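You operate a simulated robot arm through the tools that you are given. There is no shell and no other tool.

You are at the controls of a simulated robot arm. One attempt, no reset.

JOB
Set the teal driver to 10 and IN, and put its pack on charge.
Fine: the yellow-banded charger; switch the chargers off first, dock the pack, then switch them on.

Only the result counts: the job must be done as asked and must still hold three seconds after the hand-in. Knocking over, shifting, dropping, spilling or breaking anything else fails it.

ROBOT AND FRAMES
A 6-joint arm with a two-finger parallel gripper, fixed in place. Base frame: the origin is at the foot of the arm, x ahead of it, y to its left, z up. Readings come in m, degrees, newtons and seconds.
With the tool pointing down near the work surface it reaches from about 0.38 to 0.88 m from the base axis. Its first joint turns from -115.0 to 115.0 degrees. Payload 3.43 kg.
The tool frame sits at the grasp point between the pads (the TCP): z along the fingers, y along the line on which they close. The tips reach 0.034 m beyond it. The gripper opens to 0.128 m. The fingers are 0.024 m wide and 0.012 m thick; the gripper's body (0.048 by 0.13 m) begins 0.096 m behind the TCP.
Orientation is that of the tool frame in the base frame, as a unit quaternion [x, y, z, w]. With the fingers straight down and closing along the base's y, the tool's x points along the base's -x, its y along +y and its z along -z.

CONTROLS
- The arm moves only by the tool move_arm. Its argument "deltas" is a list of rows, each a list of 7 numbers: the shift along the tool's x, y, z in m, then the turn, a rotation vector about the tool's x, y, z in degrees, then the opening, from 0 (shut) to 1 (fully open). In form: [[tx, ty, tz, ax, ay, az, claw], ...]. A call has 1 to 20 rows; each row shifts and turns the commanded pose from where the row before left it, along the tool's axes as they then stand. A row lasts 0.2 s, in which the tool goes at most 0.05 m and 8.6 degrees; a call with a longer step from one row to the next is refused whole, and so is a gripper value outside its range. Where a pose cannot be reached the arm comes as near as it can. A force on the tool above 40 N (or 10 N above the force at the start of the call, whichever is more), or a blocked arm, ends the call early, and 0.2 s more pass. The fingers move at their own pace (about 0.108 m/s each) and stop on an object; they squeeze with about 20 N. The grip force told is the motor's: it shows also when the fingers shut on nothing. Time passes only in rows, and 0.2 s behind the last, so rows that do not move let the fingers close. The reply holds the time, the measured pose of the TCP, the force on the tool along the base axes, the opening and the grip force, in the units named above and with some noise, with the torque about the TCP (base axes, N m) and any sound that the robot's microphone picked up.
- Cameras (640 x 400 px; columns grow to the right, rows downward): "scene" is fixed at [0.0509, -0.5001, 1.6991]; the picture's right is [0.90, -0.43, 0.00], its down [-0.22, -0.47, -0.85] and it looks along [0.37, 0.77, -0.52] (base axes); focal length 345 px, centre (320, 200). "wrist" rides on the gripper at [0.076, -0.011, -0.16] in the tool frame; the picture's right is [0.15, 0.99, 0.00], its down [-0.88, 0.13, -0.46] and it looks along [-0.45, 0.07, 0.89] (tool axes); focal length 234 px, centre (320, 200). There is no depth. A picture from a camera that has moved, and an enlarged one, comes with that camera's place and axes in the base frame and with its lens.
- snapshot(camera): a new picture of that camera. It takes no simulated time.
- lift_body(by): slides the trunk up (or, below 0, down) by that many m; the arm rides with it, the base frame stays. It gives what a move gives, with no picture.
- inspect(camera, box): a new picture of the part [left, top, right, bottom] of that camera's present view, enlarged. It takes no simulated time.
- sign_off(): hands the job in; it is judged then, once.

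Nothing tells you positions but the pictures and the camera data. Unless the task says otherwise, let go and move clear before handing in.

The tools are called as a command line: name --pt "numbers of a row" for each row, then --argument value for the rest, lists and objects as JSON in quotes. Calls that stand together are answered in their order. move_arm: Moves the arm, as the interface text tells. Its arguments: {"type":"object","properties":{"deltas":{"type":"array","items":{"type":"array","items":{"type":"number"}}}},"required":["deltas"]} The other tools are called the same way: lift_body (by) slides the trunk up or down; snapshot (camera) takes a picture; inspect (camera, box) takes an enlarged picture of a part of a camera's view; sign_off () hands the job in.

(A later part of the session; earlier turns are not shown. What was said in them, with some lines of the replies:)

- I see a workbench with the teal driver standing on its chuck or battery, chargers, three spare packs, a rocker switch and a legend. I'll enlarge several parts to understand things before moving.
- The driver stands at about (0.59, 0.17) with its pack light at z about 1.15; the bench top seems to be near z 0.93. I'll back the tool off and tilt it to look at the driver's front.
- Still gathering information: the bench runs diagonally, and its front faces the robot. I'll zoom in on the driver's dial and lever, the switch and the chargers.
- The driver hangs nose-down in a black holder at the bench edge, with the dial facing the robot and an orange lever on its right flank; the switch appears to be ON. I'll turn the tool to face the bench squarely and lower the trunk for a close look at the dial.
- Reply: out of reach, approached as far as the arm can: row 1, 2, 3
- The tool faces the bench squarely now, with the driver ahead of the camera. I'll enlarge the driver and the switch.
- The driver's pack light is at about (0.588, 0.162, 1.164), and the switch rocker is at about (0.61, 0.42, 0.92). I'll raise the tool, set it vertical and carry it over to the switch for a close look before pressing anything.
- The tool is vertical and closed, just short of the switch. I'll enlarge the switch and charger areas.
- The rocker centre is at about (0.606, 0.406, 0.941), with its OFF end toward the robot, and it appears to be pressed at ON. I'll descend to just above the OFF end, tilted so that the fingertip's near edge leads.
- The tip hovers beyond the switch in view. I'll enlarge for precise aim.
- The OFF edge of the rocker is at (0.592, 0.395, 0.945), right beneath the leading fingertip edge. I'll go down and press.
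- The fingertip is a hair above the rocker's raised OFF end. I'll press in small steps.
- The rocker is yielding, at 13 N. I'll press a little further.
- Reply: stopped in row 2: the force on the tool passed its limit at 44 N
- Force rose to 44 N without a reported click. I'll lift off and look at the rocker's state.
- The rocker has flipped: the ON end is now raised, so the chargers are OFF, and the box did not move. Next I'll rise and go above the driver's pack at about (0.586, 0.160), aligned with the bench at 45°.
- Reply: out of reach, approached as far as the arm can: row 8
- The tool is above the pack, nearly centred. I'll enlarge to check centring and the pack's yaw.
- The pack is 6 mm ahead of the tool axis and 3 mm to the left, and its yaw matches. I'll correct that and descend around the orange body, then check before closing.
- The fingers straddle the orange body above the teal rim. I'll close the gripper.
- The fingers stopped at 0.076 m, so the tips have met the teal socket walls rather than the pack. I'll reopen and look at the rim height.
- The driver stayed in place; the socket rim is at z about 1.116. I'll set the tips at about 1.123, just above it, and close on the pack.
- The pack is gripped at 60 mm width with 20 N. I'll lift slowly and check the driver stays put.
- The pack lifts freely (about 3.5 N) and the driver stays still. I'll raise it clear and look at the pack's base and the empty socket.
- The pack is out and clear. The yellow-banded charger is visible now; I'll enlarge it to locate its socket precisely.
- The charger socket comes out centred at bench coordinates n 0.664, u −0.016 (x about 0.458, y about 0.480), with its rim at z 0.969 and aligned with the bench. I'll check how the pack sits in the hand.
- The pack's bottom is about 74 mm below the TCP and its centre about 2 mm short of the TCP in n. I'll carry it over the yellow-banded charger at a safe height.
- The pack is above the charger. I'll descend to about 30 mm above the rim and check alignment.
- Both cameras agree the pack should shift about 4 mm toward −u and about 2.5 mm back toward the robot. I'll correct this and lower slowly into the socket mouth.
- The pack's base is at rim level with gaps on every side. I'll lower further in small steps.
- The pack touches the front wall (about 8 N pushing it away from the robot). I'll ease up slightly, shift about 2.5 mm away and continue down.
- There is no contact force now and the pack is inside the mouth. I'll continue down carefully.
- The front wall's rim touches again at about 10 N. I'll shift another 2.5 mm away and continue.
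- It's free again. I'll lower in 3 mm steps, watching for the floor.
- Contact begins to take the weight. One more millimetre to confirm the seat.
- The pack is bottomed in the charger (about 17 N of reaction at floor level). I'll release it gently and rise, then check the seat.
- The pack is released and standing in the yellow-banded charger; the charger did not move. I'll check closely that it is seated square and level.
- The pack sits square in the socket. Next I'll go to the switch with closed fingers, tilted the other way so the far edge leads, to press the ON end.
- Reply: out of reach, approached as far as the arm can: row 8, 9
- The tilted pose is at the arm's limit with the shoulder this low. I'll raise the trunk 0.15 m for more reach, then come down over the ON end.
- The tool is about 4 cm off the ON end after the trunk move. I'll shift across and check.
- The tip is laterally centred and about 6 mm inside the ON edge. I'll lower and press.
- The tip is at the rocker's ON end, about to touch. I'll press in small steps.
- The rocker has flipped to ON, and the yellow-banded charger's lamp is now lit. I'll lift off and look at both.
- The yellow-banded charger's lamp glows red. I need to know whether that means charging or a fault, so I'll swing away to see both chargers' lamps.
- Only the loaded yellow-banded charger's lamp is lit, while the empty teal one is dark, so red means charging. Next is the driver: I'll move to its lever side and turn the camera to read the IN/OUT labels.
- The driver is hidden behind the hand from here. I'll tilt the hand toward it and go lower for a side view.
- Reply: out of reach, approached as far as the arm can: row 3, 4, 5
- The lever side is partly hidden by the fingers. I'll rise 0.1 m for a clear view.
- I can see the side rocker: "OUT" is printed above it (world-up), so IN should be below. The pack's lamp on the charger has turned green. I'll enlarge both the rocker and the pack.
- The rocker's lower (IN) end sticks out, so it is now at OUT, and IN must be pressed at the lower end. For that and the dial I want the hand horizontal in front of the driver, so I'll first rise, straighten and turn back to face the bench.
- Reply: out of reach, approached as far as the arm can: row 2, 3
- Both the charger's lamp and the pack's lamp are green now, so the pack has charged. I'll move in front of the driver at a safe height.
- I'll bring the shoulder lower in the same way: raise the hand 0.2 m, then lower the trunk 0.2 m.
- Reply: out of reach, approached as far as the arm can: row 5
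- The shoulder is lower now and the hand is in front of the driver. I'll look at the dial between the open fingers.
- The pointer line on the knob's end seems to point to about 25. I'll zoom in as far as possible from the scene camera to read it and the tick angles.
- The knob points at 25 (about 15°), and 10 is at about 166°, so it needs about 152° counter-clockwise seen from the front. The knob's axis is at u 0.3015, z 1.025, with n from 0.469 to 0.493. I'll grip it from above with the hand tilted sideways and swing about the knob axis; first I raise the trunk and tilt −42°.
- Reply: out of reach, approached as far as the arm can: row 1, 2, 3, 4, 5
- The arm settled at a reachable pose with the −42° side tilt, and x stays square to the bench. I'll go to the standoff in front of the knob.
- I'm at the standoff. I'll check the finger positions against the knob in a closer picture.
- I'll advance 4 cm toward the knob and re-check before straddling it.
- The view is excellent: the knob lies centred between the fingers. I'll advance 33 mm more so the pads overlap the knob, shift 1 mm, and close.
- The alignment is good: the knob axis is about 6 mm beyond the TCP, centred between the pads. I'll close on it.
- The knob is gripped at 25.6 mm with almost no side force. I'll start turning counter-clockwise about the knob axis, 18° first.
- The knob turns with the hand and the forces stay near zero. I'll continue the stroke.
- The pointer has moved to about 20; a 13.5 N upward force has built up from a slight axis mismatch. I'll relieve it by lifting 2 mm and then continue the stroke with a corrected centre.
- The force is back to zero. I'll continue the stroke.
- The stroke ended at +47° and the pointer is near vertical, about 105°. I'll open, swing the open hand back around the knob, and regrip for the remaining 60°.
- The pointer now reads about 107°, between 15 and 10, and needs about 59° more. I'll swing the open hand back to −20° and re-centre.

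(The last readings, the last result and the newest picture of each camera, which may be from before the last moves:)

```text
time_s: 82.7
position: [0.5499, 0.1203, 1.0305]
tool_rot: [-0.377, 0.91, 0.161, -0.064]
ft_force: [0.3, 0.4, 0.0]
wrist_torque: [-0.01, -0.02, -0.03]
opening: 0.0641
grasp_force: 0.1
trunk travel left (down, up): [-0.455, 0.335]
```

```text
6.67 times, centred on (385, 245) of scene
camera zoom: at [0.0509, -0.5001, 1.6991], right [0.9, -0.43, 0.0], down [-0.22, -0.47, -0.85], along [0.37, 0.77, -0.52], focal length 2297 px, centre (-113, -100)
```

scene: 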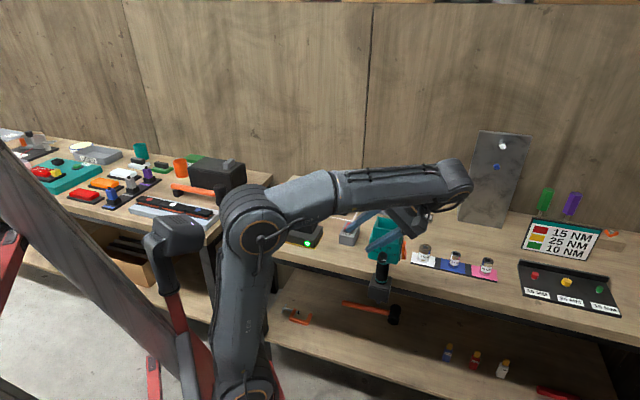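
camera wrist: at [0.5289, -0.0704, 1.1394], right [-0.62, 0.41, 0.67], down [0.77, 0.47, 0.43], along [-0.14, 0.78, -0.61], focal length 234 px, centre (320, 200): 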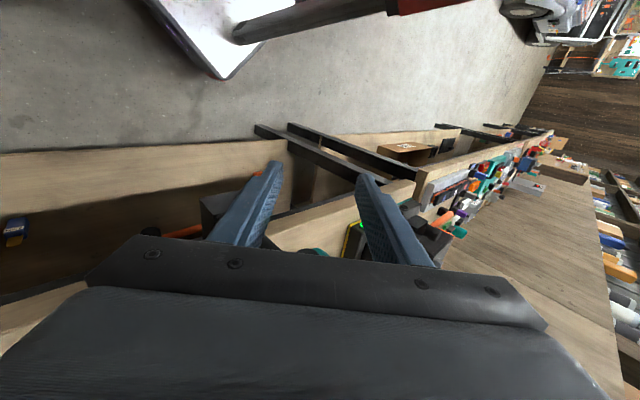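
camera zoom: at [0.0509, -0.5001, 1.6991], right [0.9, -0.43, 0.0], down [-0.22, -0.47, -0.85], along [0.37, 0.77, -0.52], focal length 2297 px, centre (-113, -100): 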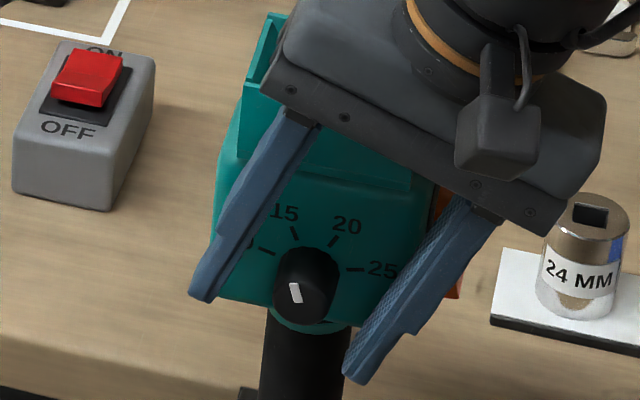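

The knob is centred again. I'll close, then turn about 30° and check.

move_arm --pt "0 -0.001 0 0 0 0 0.3" --pt "0 0 0 0 0 0 0.1" --pt "0 0 0 0 0 0 0.1" --pt "0 0.0007 0 6 0 0 0.1" --pt "0 0.0007 0 6 0 0 0.1" --pt "0 0.0007 0 6 0 0 0.1" --pt "0 0.0007 0 6 0 0 0.1" --pt "0 0.0007 0 6 0 0 0.1" --pt "0 0 0 0 0 0 0.1"

inspect --camera "scene" --box '[350, 215, 420, 275]'

inspect --camera "wrist" --box '[230, 150, 410, 260]'

```text
time_s: 84.7
position: [0.5476, 0.1221, 1.0306]
tool_rot: [-0.381, 0.92, -0.08, 0.036]
ft_force: [-1.0, 2.2, 4.7]
wrist_torque: [0.22, -0.18, 0.07]
opening: 0.0255
grasp_force: 19.8
trunk travel left (down, up): [-0.455, 0.335]
```

```text
6.67 times, centred on (385, 245) of scene
camera zoom: at [0.0509, -0.5001, 1.6991], right [0.9, -0.43, 0.0], down [-0.22, -0.47, -0.85], along [0.37, 0.77, -0.52], focal length 2297 px, centre (-113, -100)
```

zoom: 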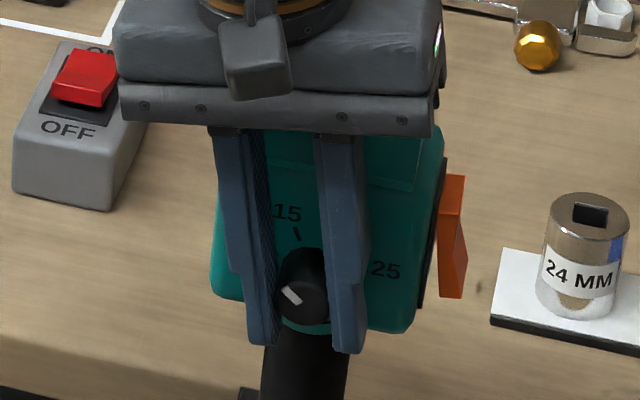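

```text
3.56 times, centred on (320, 205) of wrist
camera zoom: at [0.4826, 0.0804, 1.1897], right [-0.79, 0.59, -0.17], down [0.47, 0.77, 0.43], along [0.39, 0.26, -0.89], focal length 833 px, centre (320, 182)
```

zoom: 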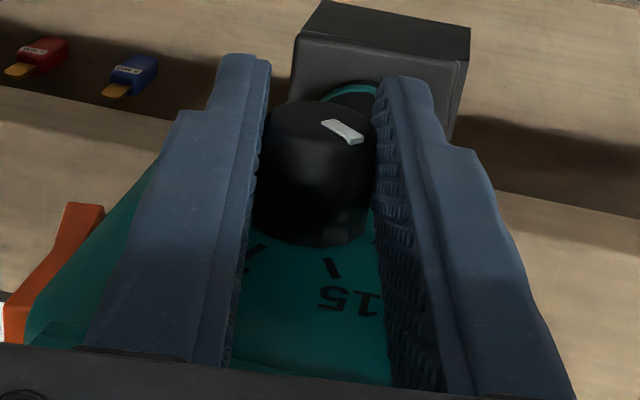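

move_arm --pt "0 0.0007 -0.0005 6 0 0 0.1" --pt "0 0.0007 0 6 0 0 0.1" --pt "0 0.0007 0 6 0 0 0.1" --pt "0 0.0007 0 6 0 0 0.1" --pt "0 0 0 0 0 0 0.1"

inspect --camera "scene" --box '[366, 235, 406, 270]'

inspect --camera "wrist" --box '[230, 150, 410, 260]'

```text
time_s: 85.9
position: [0.5457, 0.1235, 1.0313]
tool_rot: [-0.365, 0.884, -0.271, 0.113]
ft_force: [0.3, 1.2, -0.5]
wrist_torque: [-0.06, 0.08, -0.05]
opening: 0.0259
grasp_force: 19.8
trunk travel left (down, up): [-0.455, 0.335]
```

```text
11.43 times, centred on (386, 252) of scene
camera zoom: at [0.0509, -0.5001, 1.6991], right [0.9, -0.43, 0.0], down [-0.22, -0.47, -0.85], along [0.37, 0.77, -0.52], focal length 3938 px, centre (-434, -400)
```

zoom: 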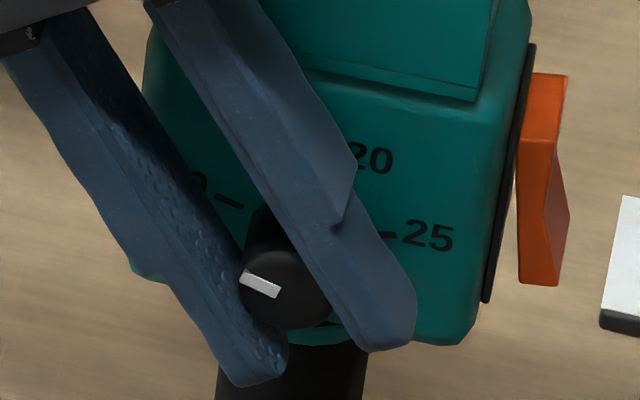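

```text
3.56 times, centred on (320, 205) of wrist
camera zoom: at [0.4366, 0.1269, 1.1684], right [-0.68, 0.48, -0.56], down [0.36, 0.88, 0.31], along [0.63, 0.01, -0.77], focal length 833 px, centre (320, 182)
```

zoom: 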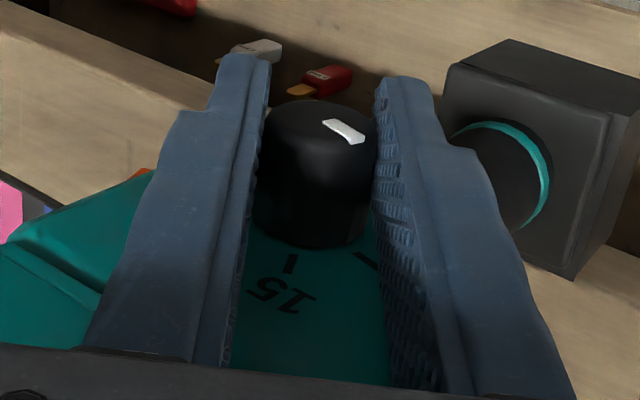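

The pointer is at about 161°, and the 10 mark at about 166–167°. I'll turn 6° more and release to inspect.

move_arm --pt "0 0.0003 0 3 0 0 0.1" --pt "0 0.0003 0 3 0 0 0.1" --pt "0 0 0 0 0 0 0.1" --pt "0 0 0 0 0 0 0.3" --pt "0 0 0 0 0 0 0.5" --pt "0 0 0 0 0 0 0.5"

inspect --camera "scene" --box '[366, 235, 406, 270]'

inspect --camera "wrist" --box '[230, 150, 410, 260]'

```text
time_s: 87.3
position: [0.546, 0.1246, 1.0303]
tool_rot: [-0.359, 0.868, -0.316, 0.133]
ft_force: [-0.4, -0.4, 0.3]
wrist_torque: [0.03, 0.0, 0.01]
opening: 0.0639
grasp_force: 0.1
trunk travel left (down, up): [-0.455, 0.335]
```

```text
11.43 times, centred on (386, 252) of scene
camera zoom: at [0.0509, -0.5001, 1.6991], right [0.9, -0.43, 0.0], down [-0.22, -0.47, -0.85], along [0.37, 0.77, -0.52], focal length 3938 px, centre (-434, -400)
```

zoom: 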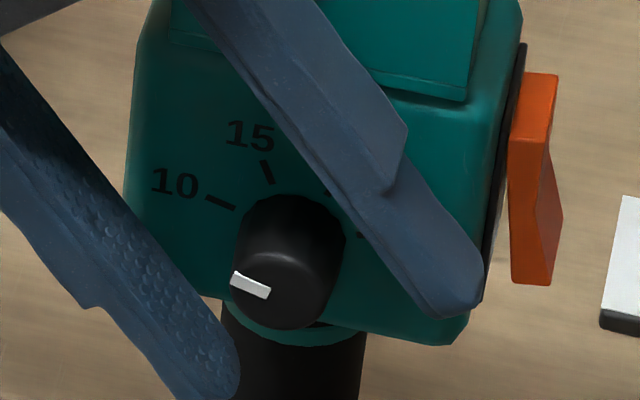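

```text
3.56 times, centred on (320, 205) of wrist
camera zoom: at [0.4262, 0.1372, 1.1594], right [-0.64, 0.43, -0.64], down [0.34, 0.9, 0.27], along [0.69, -0.05, -0.72], focal length 833 px, centre (320, 182)
```

zoom: 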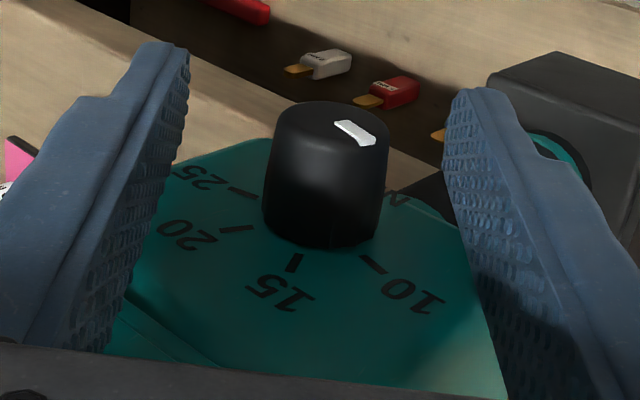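

The pointer now lines up with the 10 mark. I'll back off the knob, level the hand, rise a little, and pitch it 50° toward the driver so the fingers can straddle the body and squeeze the IN end of the rocker.

move_arm --pt "0.025 0 0 0 0 0 0.5" --pt "0.025 0 0 0 0 0 0.6" --pt "0.024 0 0 0 0 0 0.8" --pt "0 0 0 -8 0 0 1" --pt "0 0 0 -8 0 0 1" --pt "0 0 0 -8 0 0 1" --pt "0 0 0 -8 0 0 1" --pt "0 0 0 -8 0 0 1" --pt "0 -0.0055 -0.0425 0 0 0 1" --pt "0 -0.0055 -0.0425 0 0 0 1" --pt "0 0 0 0 0 0 1"

snapshot --camera "wrist"

inspect --camera "scene" --box '[356, 215, 416, 290]'

```text
time_s: 89.7
position: [0.5011, 0.0659, 1.115]
tool_rot: [-0.382, 0.924, 0.001, 0.002]
ft_force: [-0.3, 0.4, 0.1]
wrist_torque: [-0.02, -0.02, 0.0]
opening: 0.1279
grasp_force: 0.1
trunk travel left (down, up): [-0.455, 0.335]
```

```text
taken
camera wrist: at [0.4561, 0.0042, 1.2745], right [-0.8, 0.6, 0.0], down [0.53, 0.71, 0.46], along [0.27, 0.37, -0.89], focal length 234 px, centre (320, 200)
```

wrist: 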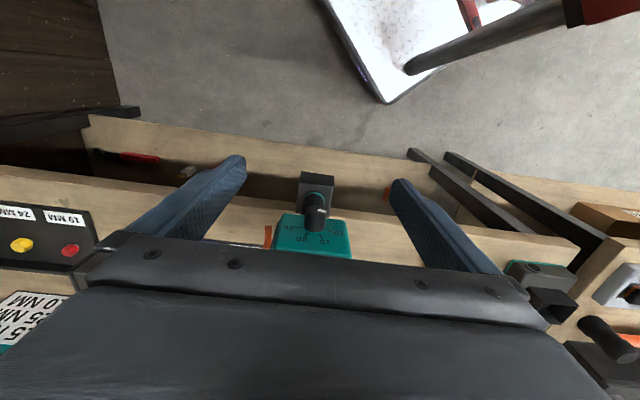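

```text
5.33 times, centred on (386, 252) of scene
camera zoom: at [0.0509, -0.5001, 1.6991], right [0.9, -0.43, 0.0], down [-0.22, -0.47, -0.85], along [0.37, 0.77, -0.52], focal length 1838 px, centre (-32, -80)
```

zoom: 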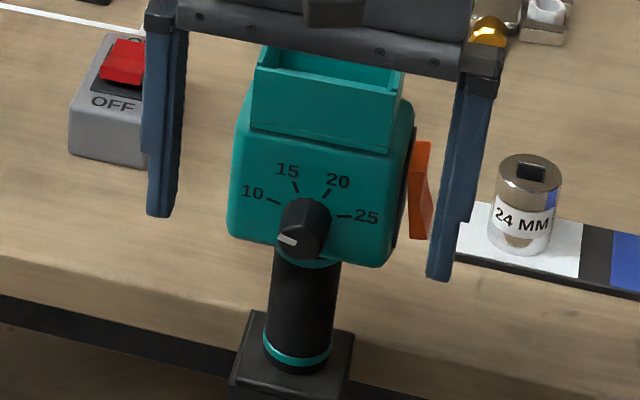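

The knob points toward 10. I'll take a close unobstructed look at pointer versus tick.

inspect --camera "scene" --box '[370, 236, 402, 264]'

inspect --camera "wrist" --box '[260, 165, 370, 260]'

```text
14.29 times, centred on (386, 250) of scene
camera zoom: at [0.0509, -0.5001, 1.6991], right [0.9, -0.43, 0.0], down [-0.22, -0.47, -0.85], along [0.37, 0.77, -0.52], focal length 4922 px, centre (-623, -514)
```

zoom: 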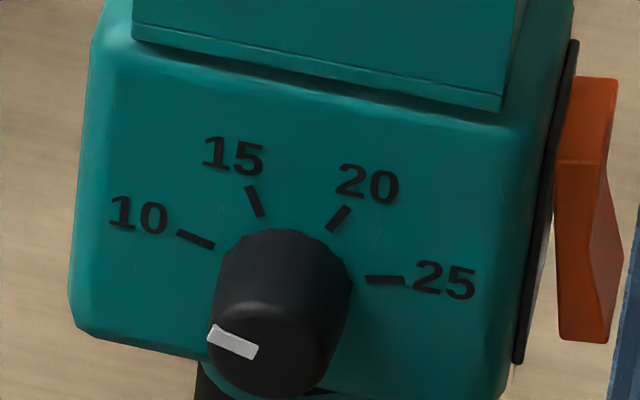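

```text
4.21 times, centred on (315, 212) of wrist
camera zoom: at [0.4561, 0.0042, 1.2745], right [-0.8, 0.6, 0.0], down [0.53, 0.71, 0.46], along [0.27, 0.37, -0.89], focal length 986 px, centre (341, 147)
```

zoom: 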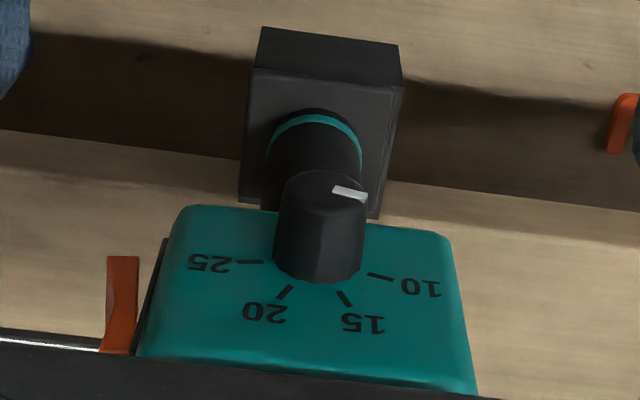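

The pointer is within a few degrees of the 10 tick, but I want a more frontal view to be sure. I'll pitch the hand up by 50°.

move_arm --pt "0 0 0 0 -8.33 0 1" --pt "0 0 0 0 -8.33 0 1" --pt "0 0 0 0 -8.33 0 1" --pt "0 0 0 0 -8.33 0 1" --pt "0 0 0 0 -8.33 0 1" --pt "0 0 0 0 -8.33 0 1" --pt "0 0 0 0 0 0 1"

snapshot --camera "wrist"

snapshot --camera "scene"

```text
time_s: 91.3
position: [0.5425, 0.0579, 1.1096]
tool_rot: [-0.347, 0.836, 0.163, 0.393]
ft_force: [0.2, -0.1, 0.0]
wrist_torque: [0.0, -0.01, 0.0]
opening: 0.1282
grasp_force: 0.1
out of reach, approached as far as the arm can: row 4, 5, 6
trunk travel left (down, up): [-0.455, 0.335]
```

```text
taken
camera wrist: at [0.4306, -0.0718, 1.1539], right [-0.77, 0.63, -0.11], down [0.06, 0.24, 0.97], along [0.64, 0.74, -0.22], focal length 234 px, centre (320, 200)
```

wrist: 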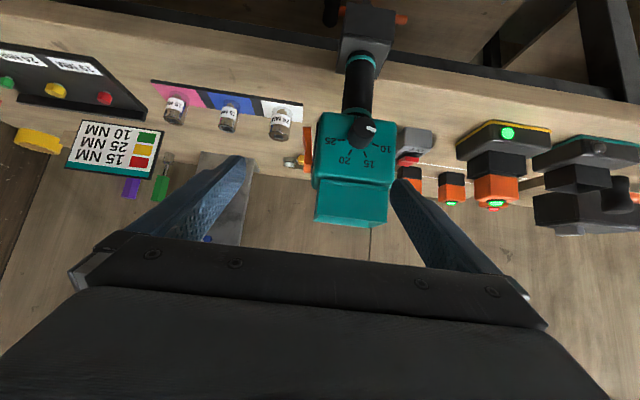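

```text
taken
```

scene: 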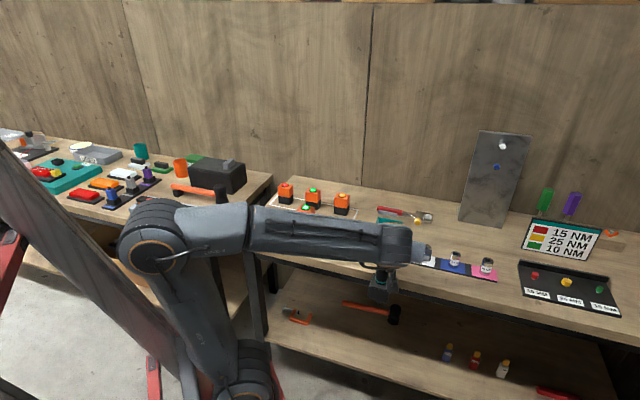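

I have a nearly frontal view of the dial now. I'll enlarge it.

inspect --camera "wrist" --box '[300, 100, 410, 190]'

inspect --camera "wrist" --box '[325, 115, 400, 170]'

```text
4.44 times, centred on (355, 145) of wrist
camera zoom: at [0.4306, -0.0718, 1.1539], right [-0.77, 0.63, -0.11], down [0.06, 0.24, 0.97], along [0.64, 0.74, -0.22], focal length 1041 px, centre (164, 444)
```

zoom: 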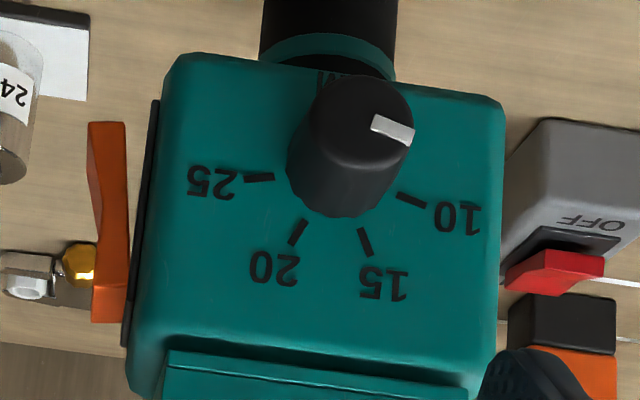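

```text
7.27 times, centred on (362, 142) of wrist
camera zoom: at [0.4306, -0.0718, 1.1539], right [-0.77, 0.63, -0.11], down [0.06, 0.24, 0.97], along [0.64, 0.74, -0.22], focal length 1703 px, centre (11, 618)
```

zoom: 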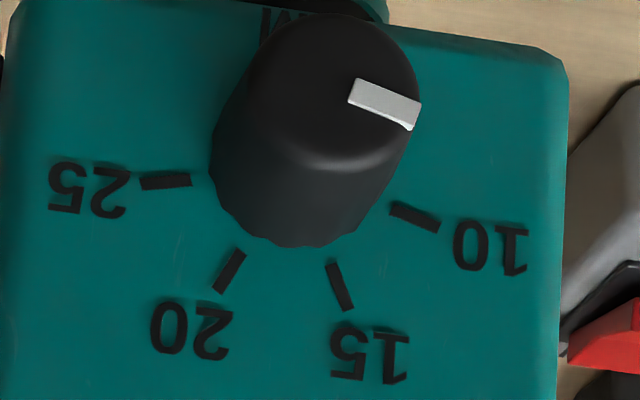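

Measured in this near-frontal view, the ticks sit at 14°, 66°, 115° and 163° and the pointer at 166°, so the dial is on 10. For the rocker, the IN end sticks out to u about 0.367 at z about 1.008, n about 0.525. I'll rise above the driver with open fingers, then straddle it from above.

move_arm --pt "-0.0193 0 -0.0159 0 0 0 1" --pt "-0.0193 0 -0.0159 0 0 0 1" --pt "-0.019 0.0112 0.023 0 0 0 1" --pt "-0.019 0.0112 0.023 0 0 0 1" --pt "-0.019 0.0113 0.023 0 0 0 1" --pt "0 0 0 0 0 0 1"

snapshot --camera "wrist"

inspect --camera "scene" --box '[340, 180, 440, 290]'

```text
time_s: 92.7
position: [0.586, 0.1423, 1.1591]
tool_rot: [-0.347, 0.836, 0.162, 0.392]
ft_force: [0.0, -0.1, 0.2]
wrist_torque: [0.0, -0.01, 0.01]
opening: 0.1278
grasp_force: 0.1
out of reach, approached as far as the arm can: row 1
trunk travel left (down, up): [-0.455, 0.335]
```

```text
taken
camera wrist: at [0.4738, 0.0142, 1.2027], right [-0.77, 0.63, -0.11], down [0.06, 0.24, 0.97], along [0.64, 0.73, -0.22], focal length 234 px, centre (320, 200)
```

wrist: 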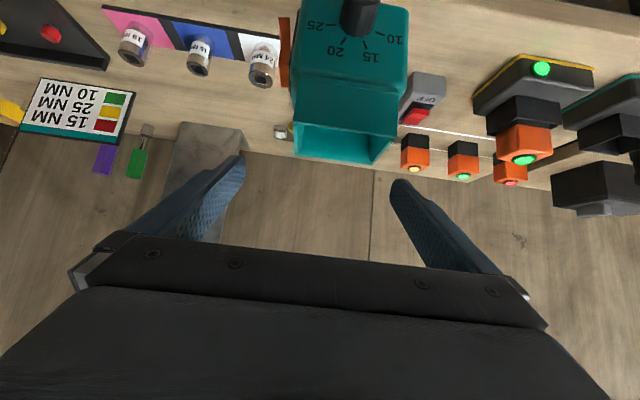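

```text
3.64 times, centred on (390, 235) of scene
camera zoom: at [0.0509, -0.5001, 1.6991], right [0.9, -0.43, 0.0], down [-0.22, -0.47, -0.85], along [0.37, 0.77, -0.52], focal length 1253 px, centre (66, 73)
```

zoom: 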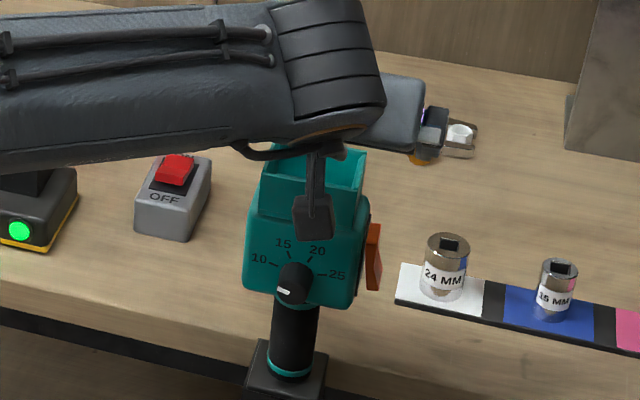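

The hand is above the driver. I'll shift 4 mm to centre the straddle at u 0.310 and come down beside the body in stages.

move_arm --pt "0 0.0037 0 0 0 0 1" --pt "0.0231 0 0.0191 0 0 0 1" --pt "0.0231 0 0.0191 0 0 0 1" --pt "0.0231 0 0.0191 0 0 0 1" --pt "0 0 0 0 0 0 1"

snapshot --camera "wrist"

inspect --camera "scene" --box '[340, 200, 440, 290]'

```text
time_s: 93.9
position: [0.5828, 0.1463, 1.0691]
tool_rot: [-0.347, 0.837, 0.161, 0.392]
ft_force: [1.2, -0.2, -0.6]
wrist_torque: [-0.01, 0.03, -0.02]
opening: 0.128
grasp_force: 0.1
trunk travel left (down, up): [-0.455, 0.335]
```

```text
taken
camera wrist: at [0.4701, 0.0167, 1.1125], right [-0.77, 0.63, -0.11], down [0.06, 0.24, 0.97], along [0.64, 0.73, -0.22], focal length 234 px, centre (320, 200)
```

wrist: 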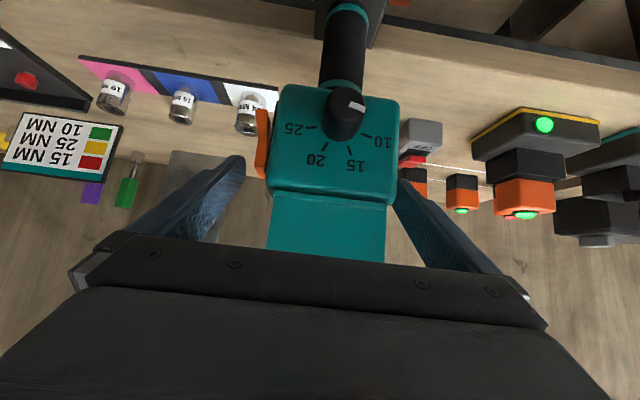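

```text
4.44 times, centred on (390, 245) of scene
camera zoom: at [0.0509, -0.5001, 1.6991], right [0.9, -0.43, 0.0], down [-0.22, -0.47, -0.85], along [0.37, 0.77, -0.52], focal length 1531 px, centre (9, 0)
```

zoom: 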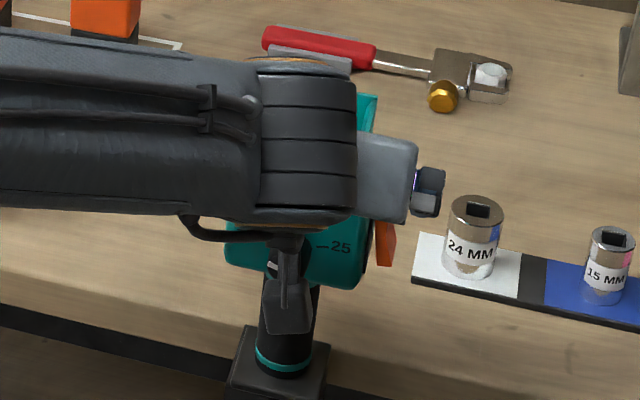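

There's room on both sides. I'll descend the remaining 60 mm with a 1 mm shift to the right.

move_arm --pt "0.0157 -0.0012 0.013 0 0 0 1" --pt "0.0157 0 0.013 0 0 0 1" --pt "0.0157 0 0.013 0 0 0 1" --pt "0 0 0 0 0 0 1"

snapshot --camera "wrist"

inspect --camera "wrist" --box '[220, 120, 430, 260]'

inspect --camera "scene" --box '[340, 200, 440, 290]'

```text
time_s: 94.9
position: [0.5838, 0.1449, 1.0071]
tool_rot: [-0.347, 0.836, 0.162, 0.392]
ft_force: [-0.8, 0.4, 0.2]
wrist_torque: [0.02, -0.02, -0.02]
opening: 0.1278
grasp_force: 0.0
trunk travel left (down, up): [-0.455, 0.335]
```

```text
taken
camera wrist: at [0.4712, 0.0158, 1.052], right [-0.77, 0.63, -0.11], down [0.06, 0.24, 0.97], along [0.64, 0.73, -0.22], focal length 234 px, centre (320, 200)
```

wrist: 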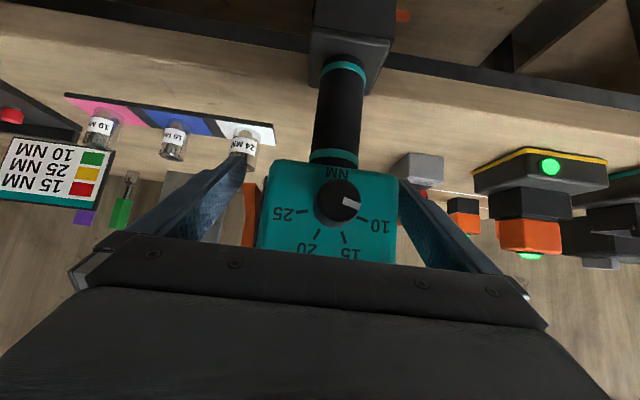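

```text
2.86 times, centred on (325, 190) of wrist
camera zoom: at [0.4712, 0.0158, 1.052], right [-0.77, 0.63, -0.11], down [0.06, 0.24, 0.97], along [0.64, 0.73, -0.22], focal length 669 px, centre (306, 229)
```

zoom: 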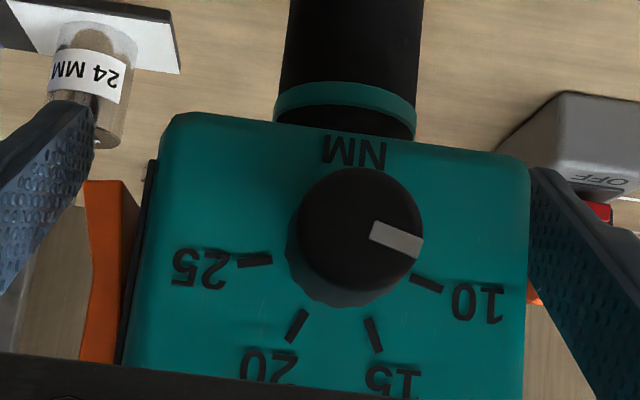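

```text
4.44 times, centred on (390, 245) of scene
camera zoom: at [0.0509, -0.5001, 1.6991], right [0.9, -0.43, 0.0], down [-0.22, -0.47, -0.85], along [0.37, 0.77, -0.52], focal length 1531 px, centre (9, 0)
```

zoom: 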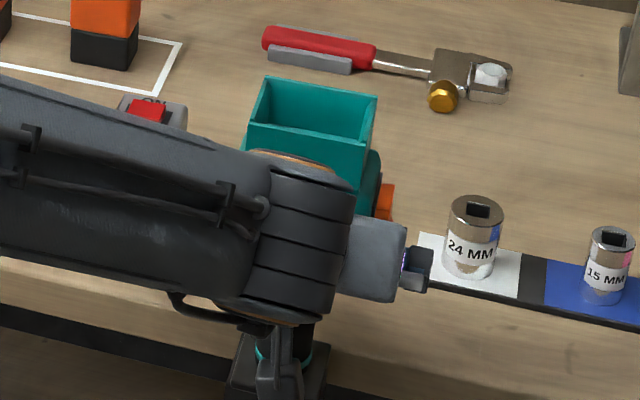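

The fingers straddle the body at the IN half's level, and this frontal view shows the pointer right on the 10 tick. I'll re-centre by 3 mm and close gradually to squeeze the IN end.

move_arm --pt "0 0.0028 0 0 0 0 0.95" --pt "0 0 0 0 0 0 0.92" --pt "0 0 0 0 0 0 0.89" --pt "0 0 0 0 0 0 0.86" --pt "0 0 0 0 0 0 0.86"

inspect --camera "wrist" --box '[220, 120, 430, 260]'

```text
time_s: 96.1
position: [0.5824, 0.1465, 1.0095]
tool_rot: [-0.347, 0.836, 0.162, 0.392]
ft_force: [-0.1, 0.1, -0.6]
wrist_torque: [-0.02, 0.03, -0.02]
opening: 0.1101
grasp_force: 0.1
trunk travel left (down, up): [-0.455, 0.335]
```

```text
2.86 times, centred on (325, 190) of wrist
camera zoom: at [0.4695, 0.018, 1.0521], right [-0.77, 0.63, -0.11], down [0.06, 0.24, 0.97], along [0.64, 0.73, -0.22], focal length 669 px, centre (306, 229)
```

zoom: 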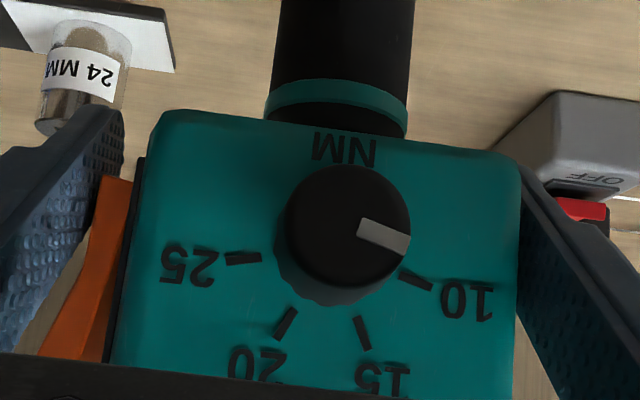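

The rocker has flipped: its IN end is now in against the body and the OUT end stands out. I'll reopen, rise straight up and inspect.

move_arm --pt "0 0 0 0 0 0 0.95" --pt "0 0 0 0 0 0 1" --pt "-0.0193 0 -0.0159 0 0 0 1" --pt "-0.0308 0 -0.0255 0 0 0 1" --pt "-0.0308 0 -0.0255 0 0 0 1" --pt "-0.0308 0 -0.0255 0 0 0 1" --pt "-0.0308 0 -0.0255 0 0 0 1" --pt "0 0 0 0 0 0 1"

snapshot --camera "wrist"

inspect --camera "scene" --box '[350, 200, 430, 300]'

```text
time_s: 97.9
position: [0.5823, 0.1471, 1.1939]
tool_rot: [-0.347, 0.837, 0.162, 0.392]
ft_force: [-0.8, 0.1, -0.5]
wrist_torque: [0.01, -0.05, 0.03]
opening: 0.128
grasp_force: 0.0
trunk travel left (down, up): [-0.455, 0.335]
```

```text
taken
camera wrist: at [0.4699, 0.018, 1.2363], right [-0.77, 0.63, -0.11], down [0.06, 0.24, 0.97], along [0.64, 0.73, -0.22], focal length 234 px, centre (320, 200)
```

wrist: 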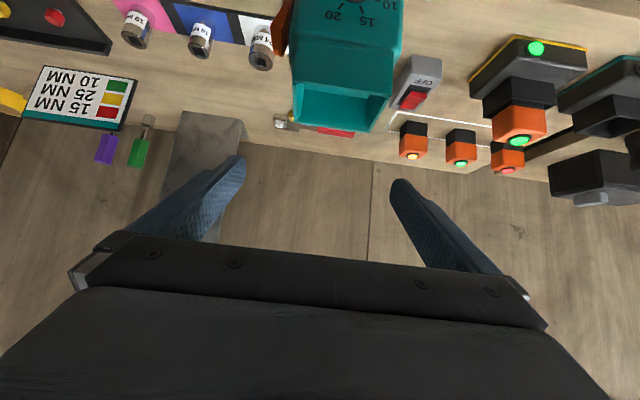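

```text
4.00 times, centred on (390, 250) of scene
camera zoom: at [0.0509, -0.5001, 1.6991], right [0.9, -0.43, 0.0], down [-0.22, -0.47, -0.85], along [0.37, 0.77, -0.52], focal length 1378 px, centre (40, 0)
```

zoom: 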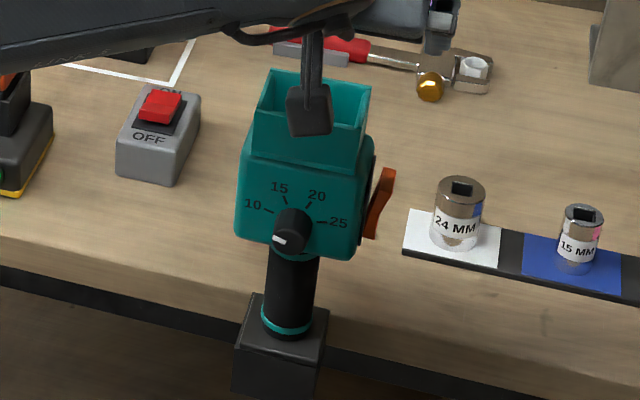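

The rocker's top (OUT) end now stands out and the bottom (IN) end is pressed, as wanted. I'll straighten the hand, clear the driver, and verify each result from the pictures.

move_arm --pt "-0.0231 0 -0.0191 0 0 0 1" --pt "-0.0231 0 -0.0191 0 0 0 1" --pt "0 0 0 0 8.33 0 0.6" --pt "0 0 0 0 8.33 0 0.2" --pt "0 0 0 0 8.33 0 0" --pt "0 0 0 0 8.33 0 0" --pt "0 0 0 0 8.33 0 0" --pt "0 0 0 0 8.33 0 0" --pt "0 0 0 0 0 0 0"

inspect --camera "scene" --box '[366, 215, 416, 270]'

inspect --camera "scene" --box '[230, 170, 380, 265]'

```text
time_s: 99.9
position: [0.5827, 0.1475, 1.2531]
tool_rot: [-0.383, 0.924, -0.001, 0.001]
ft_force: [-0.8, -0.3, -0.2]
wrist_torque: [0.01, 0.01, -0.01]
opening: 0.0001
grasp_force: 20.1
trunk travel left (down, up): [-0.455, 0.335]
```

```text
7.27 times, centred on (391, 242) of scene
camera zoom: at [0.0509, -0.5001, 1.6991], right [0.9, -0.43, 0.0], down [-0.22, -0.47, -0.85], along [0.37, 0.77, -0.52], focal length 2506 px, centre (-196, -109)
```

zoom: 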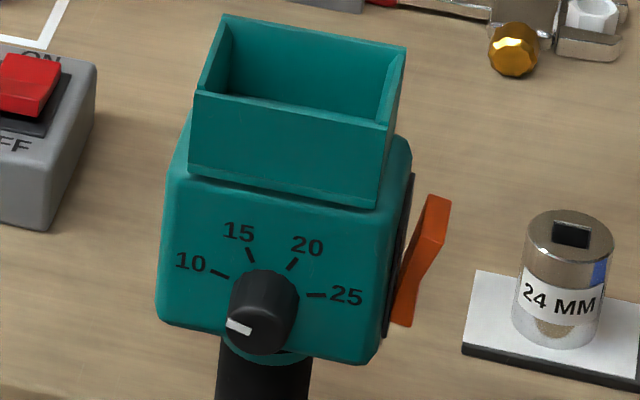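

```text
4.21 times, centred on (305, 218) of scene
camera zoom: at [0.0509, -0.5001, 1.6991], right [0.9, -0.43, 0.0], down [-0.22, -0.47, -0.85], along [0.37, 0.77, -0.52], focal length 1451 px, centre (383, 126)
```

zoom: 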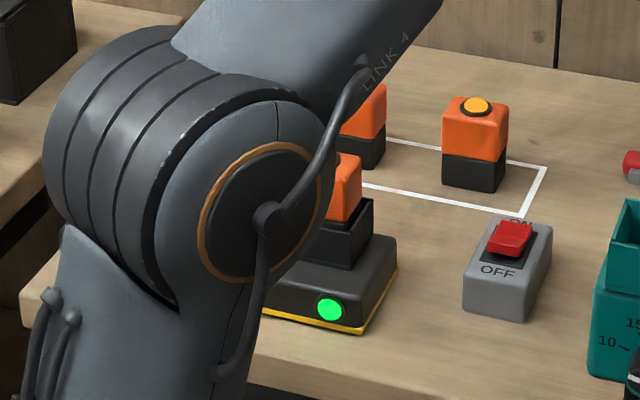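

All looks right: pointer on 10, rocker in the IN position, charger lamp green, switch ON. As a last check I'll view the rocker's side to read the IN label.

lift_body --by 0.2

move_arm --pt "0 -0.04 0.025 0 0 0 0" --pt "0 -0.04 0.025 0 0 0 0" --pt "0 -0.04 0.025 0 0 0 0" --pt "0 -0.04 0.025 0 0 0 0" --pt "0 0 0.03 0 0 -8.18 0" --pt "0 0 0.03 0 0 -8.18 0" --pt "0 0 0.03 0 0 -8.18 0" --pt "0 0 0 0 0 -8.18 0" --pt "0 0 0 0 0 -8.18 0" --pt "0 0 0 0 0 -8.18 0" --pt "0 0 0 0 0 -8.18 0" --pt "0 0 0 0 0 -8.18 0" --pt "0 0 0 0 0 -8.18 0" --pt "0 0 0 0 0 -8.18 0" --pt "0 0 0 0 0 -8.18 0" --pt "0 0 0 0 -8 0 0" --pt "0 0 0 0 -8 0 0" --pt "0 0 0 0 -8 0 0" --pt "0 0 0 0 0 0 0"

snapshot --camera "wrist"

snapshot --camera "scene"

```text
time_s: 102.0
position: [0.582, 0.1477, 1.454]
tool_rot: [-0.383, 0.924, 0.0, 0.002]
ft_force: [0.4, -1.0, 0.0]
wrist_torque: [-0.02, -0.01, -0.01]
opening: 0.0
grasp_force: 19.8
trunk travel left (down, up): [-0.655, 0.135]
```

```text
time_s: 106.0
position: [0.6955, 0.0346, 1.2634]
tool_rot: [0.904, -0.374, -0.191, -0.081]
ft_force: [0.4, -0.2, 0.2]
wrist_torque: [-0.01, 0.02, 0.0]
opening: 0.0001
grasp_force: 20.0
trunk travel left (down, up): [-0.655, 0.135]
```

```text
taken
camera wrist: at [0.7992, -0.0519, 1.378], right [-0.6, -0.79, -0.06], down [-0.53, 0.34, 0.77], along [-0.59, 0.5, -0.63], focal length 234 px, centre (320, 200)
```

wrist: 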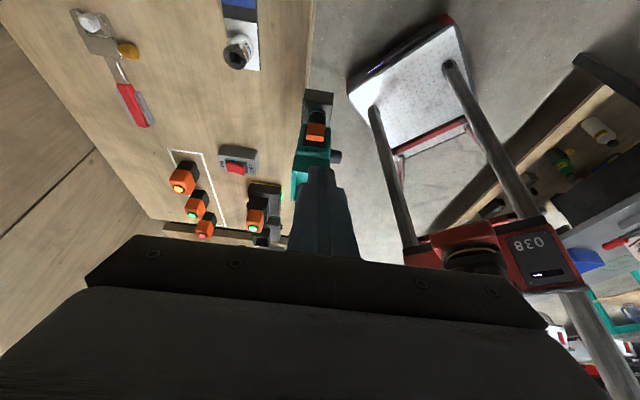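

```text
taken
```

scene: 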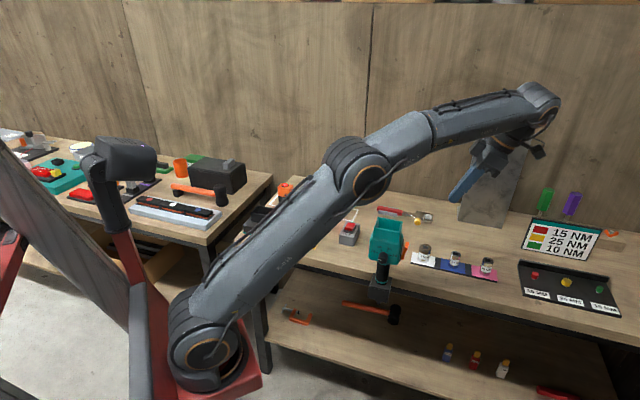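

inspect --camera "wrist" --box '[285, 85, 345, 175]'

inspect --camera "wrist" --box '[150, 140, 290, 240]'

```text
4.44 times, centred on (315, 130) of wrist
camera zoom: at [0.7992, -0.0519, 1.378], right [-0.6, -0.79, -0.06], down [-0.53, 0.34, 0.77], along [-0.59, 0.5, -0.63], focal length 1041 px, centre (342, 511)
```

zoom: 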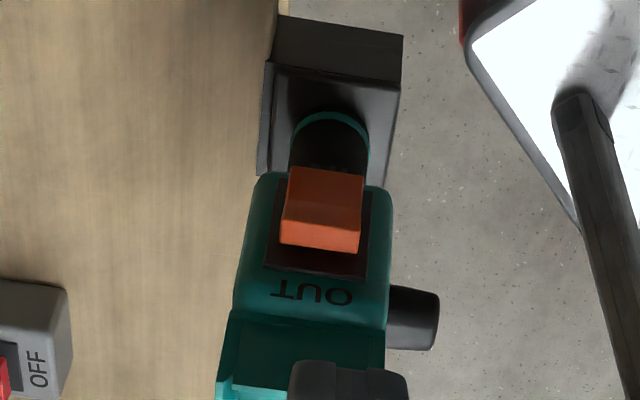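

```text
4.00 times, centred on (220, 190) of wrist
camera zoom: at [0.7992, -0.0519, 1.378], right [-0.6, -0.79, -0.06], down [-0.53, 0.34, 0.77], along [-0.59, 0.5, -0.63], focal length 937 px, centre (720, 240)
```

zoom: 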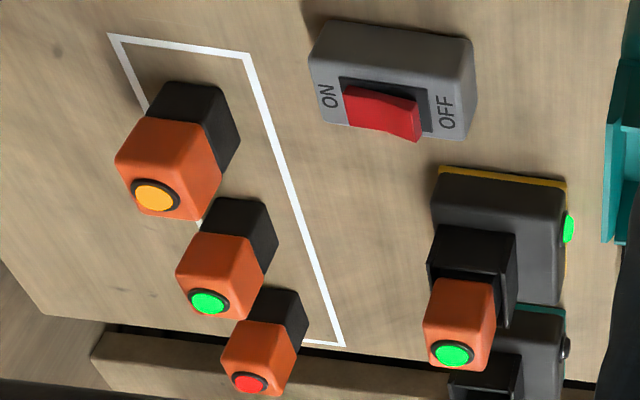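

The last views agree: the OUT end is raised and the IN end is pressed, the dial points at 10, the pack sits in the yellow-banded charger with green lamps, and the switch is at ON. The hand is empty and clear of everything, so I'm handing in the job.

sign_off

```text
The job is handed in.
```

I've handed the job in. The driver is set to 10 and IN, and its pack is on charge in the yellow-banded charger.

- **Chargers:** I switched them off, docked the pack, then switched them back on. The yellow-banded charger's lamp lit red, then it and the pack's lamp both turned green; the empty teal charger stayed dark.
- **Dial:** I turned it from 25 to 10. In the front view the pointer was within about 3° of the 10 mark.
- **Direction:** I flipped the side rocker so the OUT end stands out and the opposite end is pressed in. I never saw the IN label itself; I took the pressed end as the setting, because the charger switch works that way.
- **Driver position:** gripping and turning the knob moved the driver about 2 mm in its holder. It is still standing in the holder.

I saw nothing else knocked or moved. The hand was empty and clear when I signed off. The job has not reported a verdict.
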